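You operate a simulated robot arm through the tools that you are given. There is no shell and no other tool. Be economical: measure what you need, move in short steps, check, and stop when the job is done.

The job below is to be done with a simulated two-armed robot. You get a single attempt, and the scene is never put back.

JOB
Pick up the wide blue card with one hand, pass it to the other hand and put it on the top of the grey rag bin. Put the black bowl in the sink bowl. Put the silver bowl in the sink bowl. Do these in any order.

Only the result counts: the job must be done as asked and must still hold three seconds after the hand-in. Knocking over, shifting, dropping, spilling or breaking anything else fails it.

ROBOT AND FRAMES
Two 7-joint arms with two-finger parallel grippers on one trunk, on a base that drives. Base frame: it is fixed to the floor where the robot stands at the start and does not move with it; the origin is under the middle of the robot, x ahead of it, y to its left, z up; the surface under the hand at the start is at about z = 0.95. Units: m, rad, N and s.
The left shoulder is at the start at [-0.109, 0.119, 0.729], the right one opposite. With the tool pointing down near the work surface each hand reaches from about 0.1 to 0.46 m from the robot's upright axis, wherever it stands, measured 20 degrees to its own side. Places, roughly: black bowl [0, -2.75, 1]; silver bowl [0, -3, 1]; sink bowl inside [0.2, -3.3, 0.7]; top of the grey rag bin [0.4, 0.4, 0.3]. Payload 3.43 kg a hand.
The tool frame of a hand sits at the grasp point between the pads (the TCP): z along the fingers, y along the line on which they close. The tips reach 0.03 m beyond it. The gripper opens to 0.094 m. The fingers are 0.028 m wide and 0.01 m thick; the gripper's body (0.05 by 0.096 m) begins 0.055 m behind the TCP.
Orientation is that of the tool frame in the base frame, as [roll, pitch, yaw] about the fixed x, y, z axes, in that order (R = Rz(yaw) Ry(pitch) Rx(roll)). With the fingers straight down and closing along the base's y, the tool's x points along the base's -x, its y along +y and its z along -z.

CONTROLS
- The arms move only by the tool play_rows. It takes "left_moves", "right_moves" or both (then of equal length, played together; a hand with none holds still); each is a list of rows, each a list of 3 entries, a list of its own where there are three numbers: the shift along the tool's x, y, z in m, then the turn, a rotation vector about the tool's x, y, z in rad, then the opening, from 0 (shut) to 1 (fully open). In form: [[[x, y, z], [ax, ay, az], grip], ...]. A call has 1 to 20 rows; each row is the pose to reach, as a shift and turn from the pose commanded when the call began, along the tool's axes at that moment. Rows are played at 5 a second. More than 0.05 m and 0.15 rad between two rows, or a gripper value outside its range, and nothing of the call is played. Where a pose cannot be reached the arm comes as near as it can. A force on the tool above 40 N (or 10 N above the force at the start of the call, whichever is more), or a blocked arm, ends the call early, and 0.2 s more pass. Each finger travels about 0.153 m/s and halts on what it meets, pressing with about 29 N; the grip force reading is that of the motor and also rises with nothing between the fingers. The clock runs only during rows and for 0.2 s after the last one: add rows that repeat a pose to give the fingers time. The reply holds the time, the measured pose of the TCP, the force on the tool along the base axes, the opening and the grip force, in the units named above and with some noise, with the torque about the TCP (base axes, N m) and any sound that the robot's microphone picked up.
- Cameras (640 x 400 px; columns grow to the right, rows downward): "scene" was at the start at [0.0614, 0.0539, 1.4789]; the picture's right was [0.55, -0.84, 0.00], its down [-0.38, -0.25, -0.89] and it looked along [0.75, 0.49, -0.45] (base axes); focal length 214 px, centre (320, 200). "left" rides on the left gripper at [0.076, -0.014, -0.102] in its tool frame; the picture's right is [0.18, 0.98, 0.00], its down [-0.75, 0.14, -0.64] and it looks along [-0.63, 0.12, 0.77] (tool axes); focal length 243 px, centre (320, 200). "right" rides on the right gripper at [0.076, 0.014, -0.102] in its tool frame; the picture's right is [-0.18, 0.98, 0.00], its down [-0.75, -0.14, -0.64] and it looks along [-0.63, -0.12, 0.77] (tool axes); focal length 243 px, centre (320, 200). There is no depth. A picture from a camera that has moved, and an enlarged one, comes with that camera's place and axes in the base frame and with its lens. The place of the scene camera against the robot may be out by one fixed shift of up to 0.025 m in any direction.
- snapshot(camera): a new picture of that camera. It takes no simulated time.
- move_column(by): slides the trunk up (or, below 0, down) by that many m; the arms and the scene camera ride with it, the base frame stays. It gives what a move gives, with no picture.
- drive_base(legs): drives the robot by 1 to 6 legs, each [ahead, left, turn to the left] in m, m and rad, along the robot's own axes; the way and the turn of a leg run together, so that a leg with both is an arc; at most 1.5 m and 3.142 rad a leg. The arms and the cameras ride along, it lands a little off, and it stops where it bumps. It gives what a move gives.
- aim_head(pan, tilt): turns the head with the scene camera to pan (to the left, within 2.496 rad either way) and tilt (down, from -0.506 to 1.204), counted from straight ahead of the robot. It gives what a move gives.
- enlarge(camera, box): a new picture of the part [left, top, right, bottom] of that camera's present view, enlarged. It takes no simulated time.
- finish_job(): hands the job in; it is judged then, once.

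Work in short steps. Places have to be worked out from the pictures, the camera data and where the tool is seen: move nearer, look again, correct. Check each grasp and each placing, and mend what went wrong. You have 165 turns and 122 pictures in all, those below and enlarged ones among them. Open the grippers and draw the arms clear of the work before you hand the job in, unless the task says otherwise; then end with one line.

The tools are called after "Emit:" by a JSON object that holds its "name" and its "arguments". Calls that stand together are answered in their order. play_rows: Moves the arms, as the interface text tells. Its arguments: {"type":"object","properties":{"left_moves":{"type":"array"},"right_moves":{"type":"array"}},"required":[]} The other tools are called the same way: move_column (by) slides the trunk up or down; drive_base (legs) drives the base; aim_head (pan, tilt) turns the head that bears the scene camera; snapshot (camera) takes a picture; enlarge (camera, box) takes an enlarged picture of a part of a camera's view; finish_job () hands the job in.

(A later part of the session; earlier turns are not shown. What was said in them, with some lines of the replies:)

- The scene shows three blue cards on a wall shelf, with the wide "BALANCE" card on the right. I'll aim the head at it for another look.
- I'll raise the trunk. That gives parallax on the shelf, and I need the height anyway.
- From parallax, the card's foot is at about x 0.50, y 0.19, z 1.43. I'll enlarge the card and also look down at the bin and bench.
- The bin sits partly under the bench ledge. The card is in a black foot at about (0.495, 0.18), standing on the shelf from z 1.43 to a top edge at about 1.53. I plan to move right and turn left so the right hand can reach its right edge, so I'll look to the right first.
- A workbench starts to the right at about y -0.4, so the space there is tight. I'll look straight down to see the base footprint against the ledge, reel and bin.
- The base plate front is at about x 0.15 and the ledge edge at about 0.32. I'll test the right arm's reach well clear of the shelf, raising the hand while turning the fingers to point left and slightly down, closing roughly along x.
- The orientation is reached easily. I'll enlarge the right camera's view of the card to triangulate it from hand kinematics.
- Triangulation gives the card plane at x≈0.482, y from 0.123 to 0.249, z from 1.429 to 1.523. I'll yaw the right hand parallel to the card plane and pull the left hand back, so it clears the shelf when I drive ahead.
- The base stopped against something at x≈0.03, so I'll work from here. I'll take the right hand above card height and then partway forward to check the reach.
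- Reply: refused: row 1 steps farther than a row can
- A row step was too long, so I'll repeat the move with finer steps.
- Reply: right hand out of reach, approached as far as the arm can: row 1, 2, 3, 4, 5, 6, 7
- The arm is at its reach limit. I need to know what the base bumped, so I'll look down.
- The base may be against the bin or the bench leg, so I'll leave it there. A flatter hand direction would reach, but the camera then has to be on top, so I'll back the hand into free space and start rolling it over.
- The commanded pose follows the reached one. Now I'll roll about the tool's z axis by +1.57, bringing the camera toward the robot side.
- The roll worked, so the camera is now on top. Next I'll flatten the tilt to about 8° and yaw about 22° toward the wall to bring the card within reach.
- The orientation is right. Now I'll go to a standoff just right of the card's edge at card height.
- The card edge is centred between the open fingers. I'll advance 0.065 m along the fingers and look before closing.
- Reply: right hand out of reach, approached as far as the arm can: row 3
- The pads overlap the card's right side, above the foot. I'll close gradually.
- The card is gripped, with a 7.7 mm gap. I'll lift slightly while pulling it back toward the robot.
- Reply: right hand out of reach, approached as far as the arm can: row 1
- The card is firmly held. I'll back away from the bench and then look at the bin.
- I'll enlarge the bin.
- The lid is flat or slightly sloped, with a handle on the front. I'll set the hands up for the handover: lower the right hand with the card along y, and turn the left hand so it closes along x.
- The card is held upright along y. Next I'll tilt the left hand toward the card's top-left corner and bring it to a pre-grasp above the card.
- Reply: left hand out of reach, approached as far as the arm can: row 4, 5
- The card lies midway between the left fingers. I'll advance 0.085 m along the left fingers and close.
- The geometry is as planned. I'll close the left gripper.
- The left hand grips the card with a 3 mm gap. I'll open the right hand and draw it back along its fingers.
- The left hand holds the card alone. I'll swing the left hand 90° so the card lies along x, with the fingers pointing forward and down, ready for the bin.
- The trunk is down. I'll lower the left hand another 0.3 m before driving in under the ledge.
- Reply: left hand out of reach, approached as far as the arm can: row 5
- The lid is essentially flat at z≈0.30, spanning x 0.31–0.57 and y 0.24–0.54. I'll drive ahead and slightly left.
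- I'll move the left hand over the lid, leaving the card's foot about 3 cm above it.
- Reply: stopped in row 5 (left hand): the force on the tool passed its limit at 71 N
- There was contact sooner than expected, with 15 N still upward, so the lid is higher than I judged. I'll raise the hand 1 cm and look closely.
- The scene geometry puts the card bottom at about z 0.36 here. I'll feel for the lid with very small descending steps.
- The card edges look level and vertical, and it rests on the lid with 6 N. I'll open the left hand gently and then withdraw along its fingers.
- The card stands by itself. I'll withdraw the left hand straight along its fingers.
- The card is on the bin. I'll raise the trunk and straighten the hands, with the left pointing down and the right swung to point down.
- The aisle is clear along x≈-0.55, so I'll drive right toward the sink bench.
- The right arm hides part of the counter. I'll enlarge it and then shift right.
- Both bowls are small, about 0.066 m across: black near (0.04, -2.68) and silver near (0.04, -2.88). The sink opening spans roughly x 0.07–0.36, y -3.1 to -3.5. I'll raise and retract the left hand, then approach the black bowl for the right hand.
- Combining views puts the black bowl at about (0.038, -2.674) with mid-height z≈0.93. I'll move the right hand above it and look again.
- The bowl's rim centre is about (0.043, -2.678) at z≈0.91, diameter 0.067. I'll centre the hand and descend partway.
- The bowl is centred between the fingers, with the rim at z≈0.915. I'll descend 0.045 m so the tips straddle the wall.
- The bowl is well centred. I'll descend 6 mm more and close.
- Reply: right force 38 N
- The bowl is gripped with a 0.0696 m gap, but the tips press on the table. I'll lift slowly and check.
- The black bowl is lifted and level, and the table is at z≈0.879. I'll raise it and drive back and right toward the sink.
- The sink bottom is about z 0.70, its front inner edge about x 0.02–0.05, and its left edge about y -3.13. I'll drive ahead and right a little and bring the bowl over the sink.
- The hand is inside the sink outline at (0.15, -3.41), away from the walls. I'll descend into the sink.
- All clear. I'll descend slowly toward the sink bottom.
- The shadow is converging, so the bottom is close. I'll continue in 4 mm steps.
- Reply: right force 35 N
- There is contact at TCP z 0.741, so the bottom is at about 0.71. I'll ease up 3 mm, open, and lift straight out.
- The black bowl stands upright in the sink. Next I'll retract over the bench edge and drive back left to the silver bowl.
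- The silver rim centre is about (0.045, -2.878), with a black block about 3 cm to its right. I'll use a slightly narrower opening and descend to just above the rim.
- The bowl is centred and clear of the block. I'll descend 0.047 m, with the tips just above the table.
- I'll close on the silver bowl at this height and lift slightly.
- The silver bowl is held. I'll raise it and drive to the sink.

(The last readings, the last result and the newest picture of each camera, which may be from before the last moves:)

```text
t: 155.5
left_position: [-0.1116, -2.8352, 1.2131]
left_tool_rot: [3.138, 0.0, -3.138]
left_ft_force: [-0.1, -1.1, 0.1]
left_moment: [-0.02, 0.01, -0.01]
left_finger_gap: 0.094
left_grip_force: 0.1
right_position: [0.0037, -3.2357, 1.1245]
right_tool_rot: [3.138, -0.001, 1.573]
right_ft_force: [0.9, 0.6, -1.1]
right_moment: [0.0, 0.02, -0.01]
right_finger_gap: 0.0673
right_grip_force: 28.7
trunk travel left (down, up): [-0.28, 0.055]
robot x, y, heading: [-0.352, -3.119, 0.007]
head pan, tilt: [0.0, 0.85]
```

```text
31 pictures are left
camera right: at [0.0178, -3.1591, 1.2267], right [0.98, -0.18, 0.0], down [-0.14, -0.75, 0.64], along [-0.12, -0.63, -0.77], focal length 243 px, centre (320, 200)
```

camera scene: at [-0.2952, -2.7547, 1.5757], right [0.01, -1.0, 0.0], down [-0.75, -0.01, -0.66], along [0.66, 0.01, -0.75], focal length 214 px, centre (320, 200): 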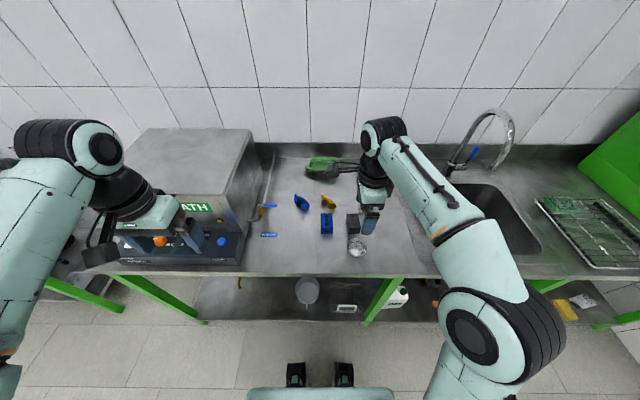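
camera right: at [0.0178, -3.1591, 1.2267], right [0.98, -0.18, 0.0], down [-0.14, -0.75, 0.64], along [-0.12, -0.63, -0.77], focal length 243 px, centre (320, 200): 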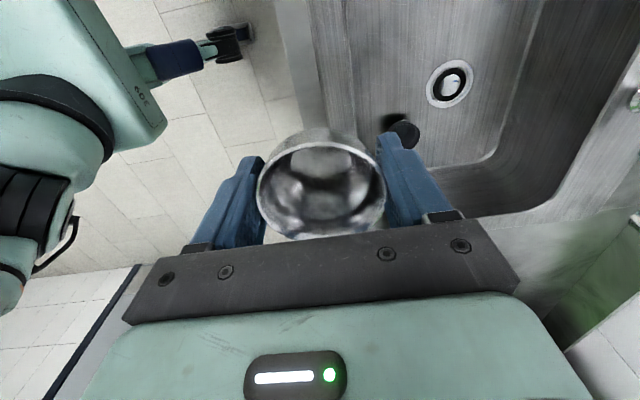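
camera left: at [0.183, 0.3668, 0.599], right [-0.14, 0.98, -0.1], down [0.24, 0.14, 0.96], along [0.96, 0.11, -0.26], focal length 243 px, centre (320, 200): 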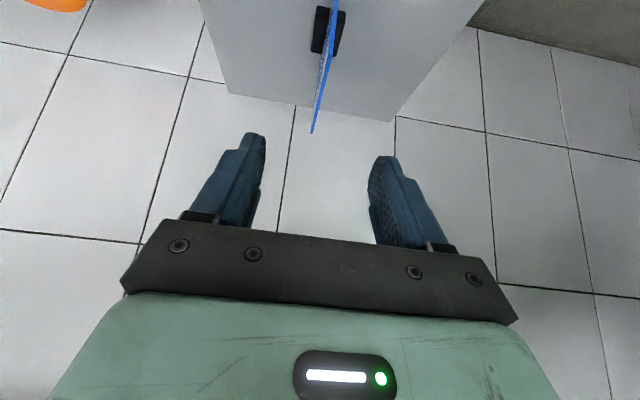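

I'll move the bowl over the sink at (0.155, -3.27), about 0.14 m from the black bowl, and look.

Emit:
{"name": "play_rows", "arguments": {"right_moves": [[[-0.008, 0.038, 0], [0, 0, 0], 0.4], [[-0.017, 0.076, 0], [0, 0, 0], 0.4], [[-0.026, 0.114, 0], [0, 0, 0], 0.4], [[-0.035, 0.15, 0.02], [0, 0, 0], 0.4], [[-0.035, 0.15, 0.06], [0, 0, 0], 0.4], [[-0.035, 0.15, 0.06], [0, 0, 0], 0.4]]}}

Emit:
{"name": "snapshot", "arguments": {"camera": "right"}}

Emit:
{"name": "enlarge", "arguments": {"camera": "scene", "box": [270, 120, 490, 270]}}

```text
t: 156.9
left_position: [-0.1127, -2.8343, 1.213]
left_tool_rot: [3.139, 0.001, -3.137]
left_ft_force: [-1.1, 0.5, -0.4]
left_moment: [0.01, -0.02, -0.01]
left_finger_gap: 0.0941
left_grip_force: 0.1
right_position: [0.1522, -3.267, 1.0641]
right_tool_rot: [3.139, -0.002, 1.574]
right_ft_force: [-0.3, 0.5, -1.8]
right_moment: [-0.01, -0.02, 0.0]
right_finger_gap: 0.0671
right_grip_force: 29.0
right hand out of reach, approached as far as the arm can: row 4
trunk travel left (down, up): [-0.28, 0.055]
robot x, y, heading: [-0.3522, -3.1194, 0.011]
head pan, tilt: [0.0, 0.85]
```

```text
30 pictures are left
camera right: at [0.1666, -3.1921, 1.1652], right [0.98, -0.18, 0.0], down [-0.14, -0.75, 0.64], along [-0.12, -0.63, -0.77], focal length 243 px, centre (320, 200)
```

right: 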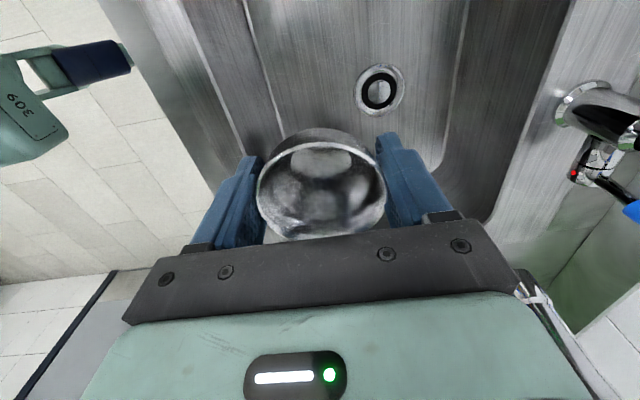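

```text
2.67 times, centred on (380, 195) of scene
camera zoom: at [-0.2953, -3.1136, 1.5758], right [0.01, -1.0, 0.0], down [-0.75, -0.01, -0.66], along [0.66, 0.01, -0.75], focal length 572 px, centre (160, 213)
```

zoom: 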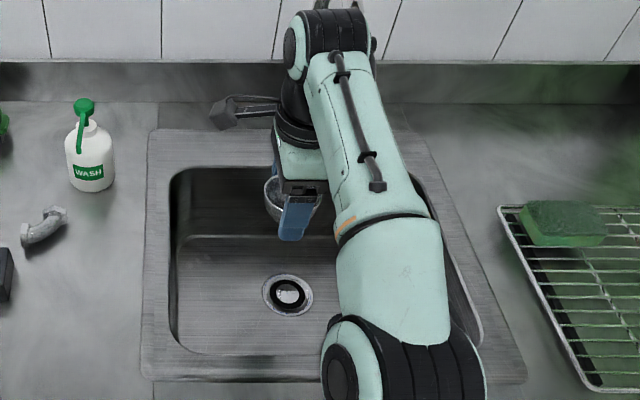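

The path is clear, so I'll descend into the sink.

Emit:
{"name": "play_rows", "arguments": {"right_moves": [[[0, 0, 0.04], [0, 0, 0], 0.4], [[0, 0, 0.08], [0, 0, 0], 0.4], [[0, 0, 0.12], [0, 0, 0], 0.4], [[0, 0, 0.16], [0, 0, 0], 0.4], [[0, 0, 0.2], [0, 0, 0], 0.4], [[0, 0, 0.24], [0, 0, 0], 0.4], [[0, 0, 0.27], [0, 0, 0], 0.4], [[0, 0, 0.295], [0, 0, 0], 0.4], [[0, 0, 0.295], [0, 0, 0], 0.4]]}}

Emit:
{"name": "snapshot", "arguments": {"camera": "right"}}

```text
t: 158.9
left_position: [-0.1122, -2.8346, 1.2139]
left_tool_rot: [3.138, 0.0, -3.137]
left_ft_force: [-0.2, -0.1, 0.7]
left_moment: [0.0, 0.0, 0.02]
left_finger_gap: 0.0942
left_grip_force: 0.1
right_position: [0.1529, -3.2704, 0.7691]
right_tool_rot: [3.141, 0.001, 1.574]
right_ft_force: [0.2, -0.3, -0.1]
right_moment: [0.01, 0.03, 0.02]
right_finger_gap: 0.0673
right_grip_force: 29.2
trunk travel left (down, up): [-0.28, 0.055]
robot x, y, heading: [-0.35, -3.1203, 0.007]
head pan, tilt: [0.0, 0.85]
```

```text
28 pictures are left
camera right: at [0.1674, -3.1945, 0.8717], right [0.98, -0.18, 0.0], down [-0.14, -0.75, 0.64], along [-0.12, -0.63, -0.77], focal length 243 px, centre (320, 200)
```

right: 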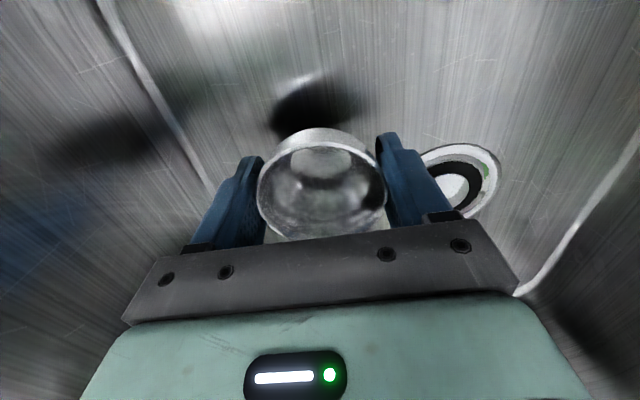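

The drain is off to the side. I'll descend the last bit slowly to just about contact.

Emit:
{"name": "play_rows", "arguments": {"right_moves": [[[0, 0, 0.008], [0, 0, 0], 0.4], [[0, 0, 0.016], [0, 0, 0], 0.4], [[0, 0, 0.021], [0, 0, 0], 0.4], [[0, 0, 0.025], [0, 0, 0], 0.4], [[0, 0, 0.025], [0, 0, 0], 0.4]]}}

```text
t: 160.1
left_position: [-0.1112, -2.8354, 1.2129]
left_tool_rot: [3.139, -0.001, -3.138]
left_ft_force: [0.6, -0.3, -1.1]
left_moment: [0.01, 0.02, -0.01]
left_finger_gap: 0.0938
left_grip_force: 0.0
right_position: [0.154, -3.2696, 0.7463]
right_tool_rot: [3.14, 0.0, 1.574]
right_ft_force: [0.0, 0.4, -1.2]
right_moment: [-0.02, 0.01, 0.0]
right_finger_gap: 0.0671
right_grip_force: 29.1
trunk travel left (down, up): [-0.28, 0.055]
robot x, y, heading: [-0.349, -3.121, 0.003]
head pan, tilt: [0.0, 0.85]
```

Emit:
{"name": "play_rows", "arguments": {"right_moves": [[[0, 0, 0.002], [0, 0, 0], 0.4], [[0, 0, 0.004], [0, 0, 0], 0.4], [[0, 0, 0.004], [0, 0, 0], 0.4]]}}

```text
t: 160.9
left_position: [-0.1117, -2.8342, 1.214]
left_tool_rot: [3.14, 0.0, -3.138]
left_ft_force: [-0.1, -0.8, -0.3]
left_moment: [0.02, -0.02, 0.0]
left_finger_gap: 0.0938
left_grip_force: 0.0
right_position: [0.1537, -3.2689, 0.7413]
right_tool_rot: [3.141, 0.0, 1.573]
right_ft_force: [0.6, 0.1, 1.2]
right_moment: [0.04, 0.02, -0.01]
right_finger_gap: 0.0671
right_grip_force: 28.9
trunk travel left (down, up): [-0.28, 0.055]
robot x, y, heading: [-0.3496, -3.1152, 0.008]
head pan, tilt: [0.0, 0.85]
```

The bowl is just touching the bottom. I'll open and lift straight out.

Emit:
{"name": "play_rows", "arguments": {"right_moves": [[[0, 0, 0], [0, 0, 0], 0.6], [[0, 0, 0], [0, 0, 0], 0.75], [[0, 0, 0], [0, 0, 0], 0.9], [[0, 0, 0], [0, 0, 0], 1], [[0, 0, 0], [0, 0, 0], 1], [[0, 0, -0.03], [0, 0, 0], 1], [[0, 0, -0.07], [0, 0, 0], 1], [[0, 0, -0.11], [0, 0, 0], 1], [[0, 0, -0.15], [0, 0, 0], 1], [[0, 0, -0.19], [0, 0, 0], 1], [[0, 0, -0.23], [0, 0, 0], 1], [[0, 0, -0.27], [0, 0, 0], 1], [[0, 0, -0.31], [0, 0, 0], 1], [[0, 0, -0.35], [0, 0, 0], 1], [[0, 0, -0.35], [0, 0, 0], 1]]}}

Emit:
{"name": "snapshot", "arguments": {"camera": "right"}}

```text
t: 164.1
left_position: [-0.1113, -2.8344, 1.2138]
left_tool_rot: [3.138, 0.003, -3.139]
left_ft_force: [0.3, 0.8, -0.7]
left_moment: [0.02, -0.02, 0.01]
left_finger_gap: 0.0936
left_grip_force: 0.0
right_position: [0.1457, -3.2687, 1.0875]
right_tool_rot: [3.141, 0.0, 1.575]
right_ft_force: [0.6, -0.1, 0.1]
right_moment: [0.01, 0.0, 0.0]
right_finger_gap: 0.0941
right_grip_force: 0.1
right hand out of reach, approached as far as the arm can: row 14, 15
trunk travel left (down, up): [-0.28, 0.055]
robot x, y, heading: [-0.3507, -3.119, 0.01]
head pan, tilt: [0.0, 0.85]
```

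```text
27 pictures are left
camera right: at [0.1605, -3.1938, 1.1892], right [0.98, -0.18, 0.0], down [-0.14, -0.75, 0.64], along [-0.12, -0.63, -0.77], focal length 243 px, centre (320, 200)
```

right: 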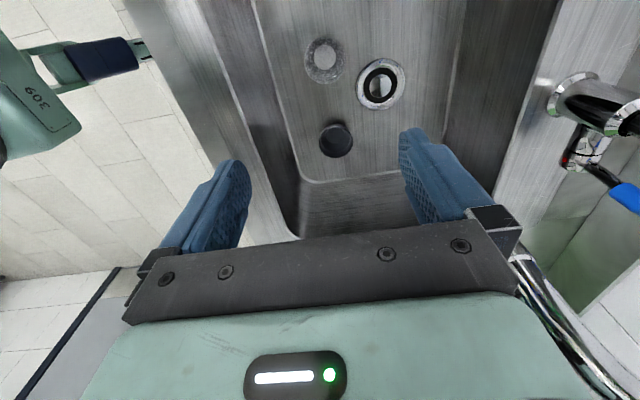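

Both bowls stand in the sink. I'll retract the hand, back off, and make a final check of the sink, the counter and the card on the bin.

Emit:
{"name": "play_rows", "arguments": {"right_moves": [[[0.015, -0.045, 0], [0, 0, 0], 1], [[0.03, -0.09, 0], [0, 0, 0], 1], [[0.045, -0.135, 0], [0, 0, 0], 1], [[0.045, -0.135, 0], [0, 0, 0], 1]]}}

Emit:
{"name": "drive_base", "arguments": {"legs": [[-0.35, 0, 0]]}}

Emit:
{"name": "snapshot", "arguments": {"camera": "scene"}}

Emit:
{"name": "aim_head", "arguments": {"pan": 1.25, "tilt": 0.3}}

Emit:
{"name": "enlarge", "arguments": {"camera": "scene", "box": [220, 100, 460, 250]}}

```text
t: 165.1
left_position: [-0.1116, -2.8342, 1.2121]
left_tool_rot: [3.137, 0.001, -3.14]
left_ft_force: [0.2, 1.1, 0.8]
left_moment: [-0.03, 0.02, 0.01]
left_finger_gap: 0.0942
left_grip_force: 0.1
right_position: [0.0127, -3.2217, 1.0859]
right_tool_rot: [3.139, 0.001, 1.574]
right_ft_force: [-0.4, -0.8, -0.4]
right_moment: [0.01, 0.04, -0.01]
right_finger_gap: 0.0942
right_grip_force: 0.1
trunk travel left (down, up): [-0.28, 0.055]
robot x, y, heading: [-0.3476, -3.1161, 0.012]
head pan, tilt: [0.0, 0.85]
```

```text
t: 167.4
left_position: [-0.4564, -2.838, 1.2137]
left_tool_rot: [3.138, -0.001, 3.134]
left_ft_force: [1.2, 0.2, 0.4]
left_moment: [-0.01, -0.04, 0.03]
left_finger_gap: 0.0939
left_grip_force: 0.1
right_position: [-0.3376, -3.229, 1.0862]
right_tool_rot: [3.14, 0.0, 1.56]
right_ft_force: [0.3, -0.8, -0.3]
right_moment: [0.02, -0.02, -0.01]
right_finger_gap: 0.094
right_grip_force: 0.1
trunk travel left (down, up): [-0.28, 0.055]
robot x, y, heading: [-0.6988, -3.117, -0.003]
head pan, tilt: [0.0, 0.85]
```

```text
26 pictures are left
camera scene: at [-0.6433, -3.1148, 1.5758], right [0.0, -1.0, 0.0], down [-0.75, 0.0, -0.66], along [0.66, 0.0, -0.75], focal length 214 px, centre (320, 200)
```

scene: 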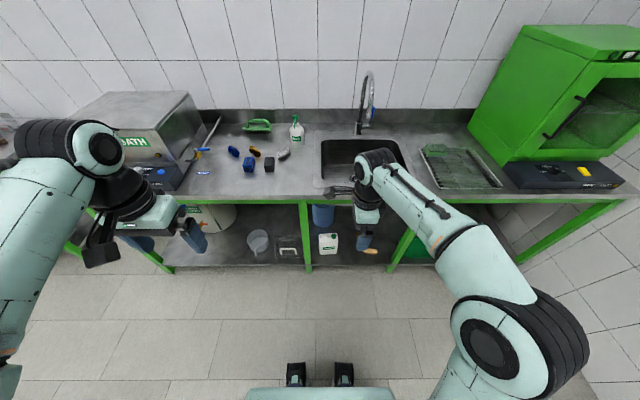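

```text
t: 168.8
left_position: [-0.4555, -2.8385, 1.2139]
left_tool_rot: [3.138, 0.0, 3.135]
left_ft_force: [0.3, 0.2, 0.4]
left_moment: [0.03, 0.02, 0.0]
left_finger_gap: 0.094
left_grip_force: 0.0
right_position: [-0.3371, -3.2275, 1.0849]
right_tool_rot: [3.14, 0.0, 1.562]
right_ft_force: [0.9, -0.7, 0.2]
right_moment: [-0.02, 0.01, -0.01]
right_finger_gap: 0.0941
right_grip_force: 0.0
trunk travel left (down, up): [-0.28, 0.055]
robot x, y, heading: [-0.6974, -3.1187, -0.006]
head pan, tilt: [1.25, 0.3]
```

```text
2.67 times, centred on (340, 175) of scene
camera zoom: at [-0.6914, -3.0261, 1.6241], right [0.95, -0.32, 0.0], down [-0.09, -0.28, -0.96], along [0.31, 0.91, -0.3], focal length 572 px, centre (267, 267)
```

zoom: 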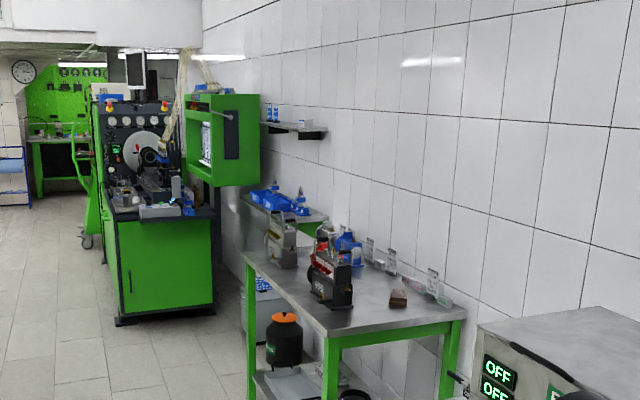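

The blue card can be seen standing on the bin lid, both bowls are in the sink, and the grippers are open and clear. I'm handing in.

Emit:
{"name": "finish_job", "arguments": {}}

```text
The job is handed in.
```

The wide blue card is standing on the rag bin lid after passing from the right hand to the left, both bowls are upright in the sink, and I have handed the job in.
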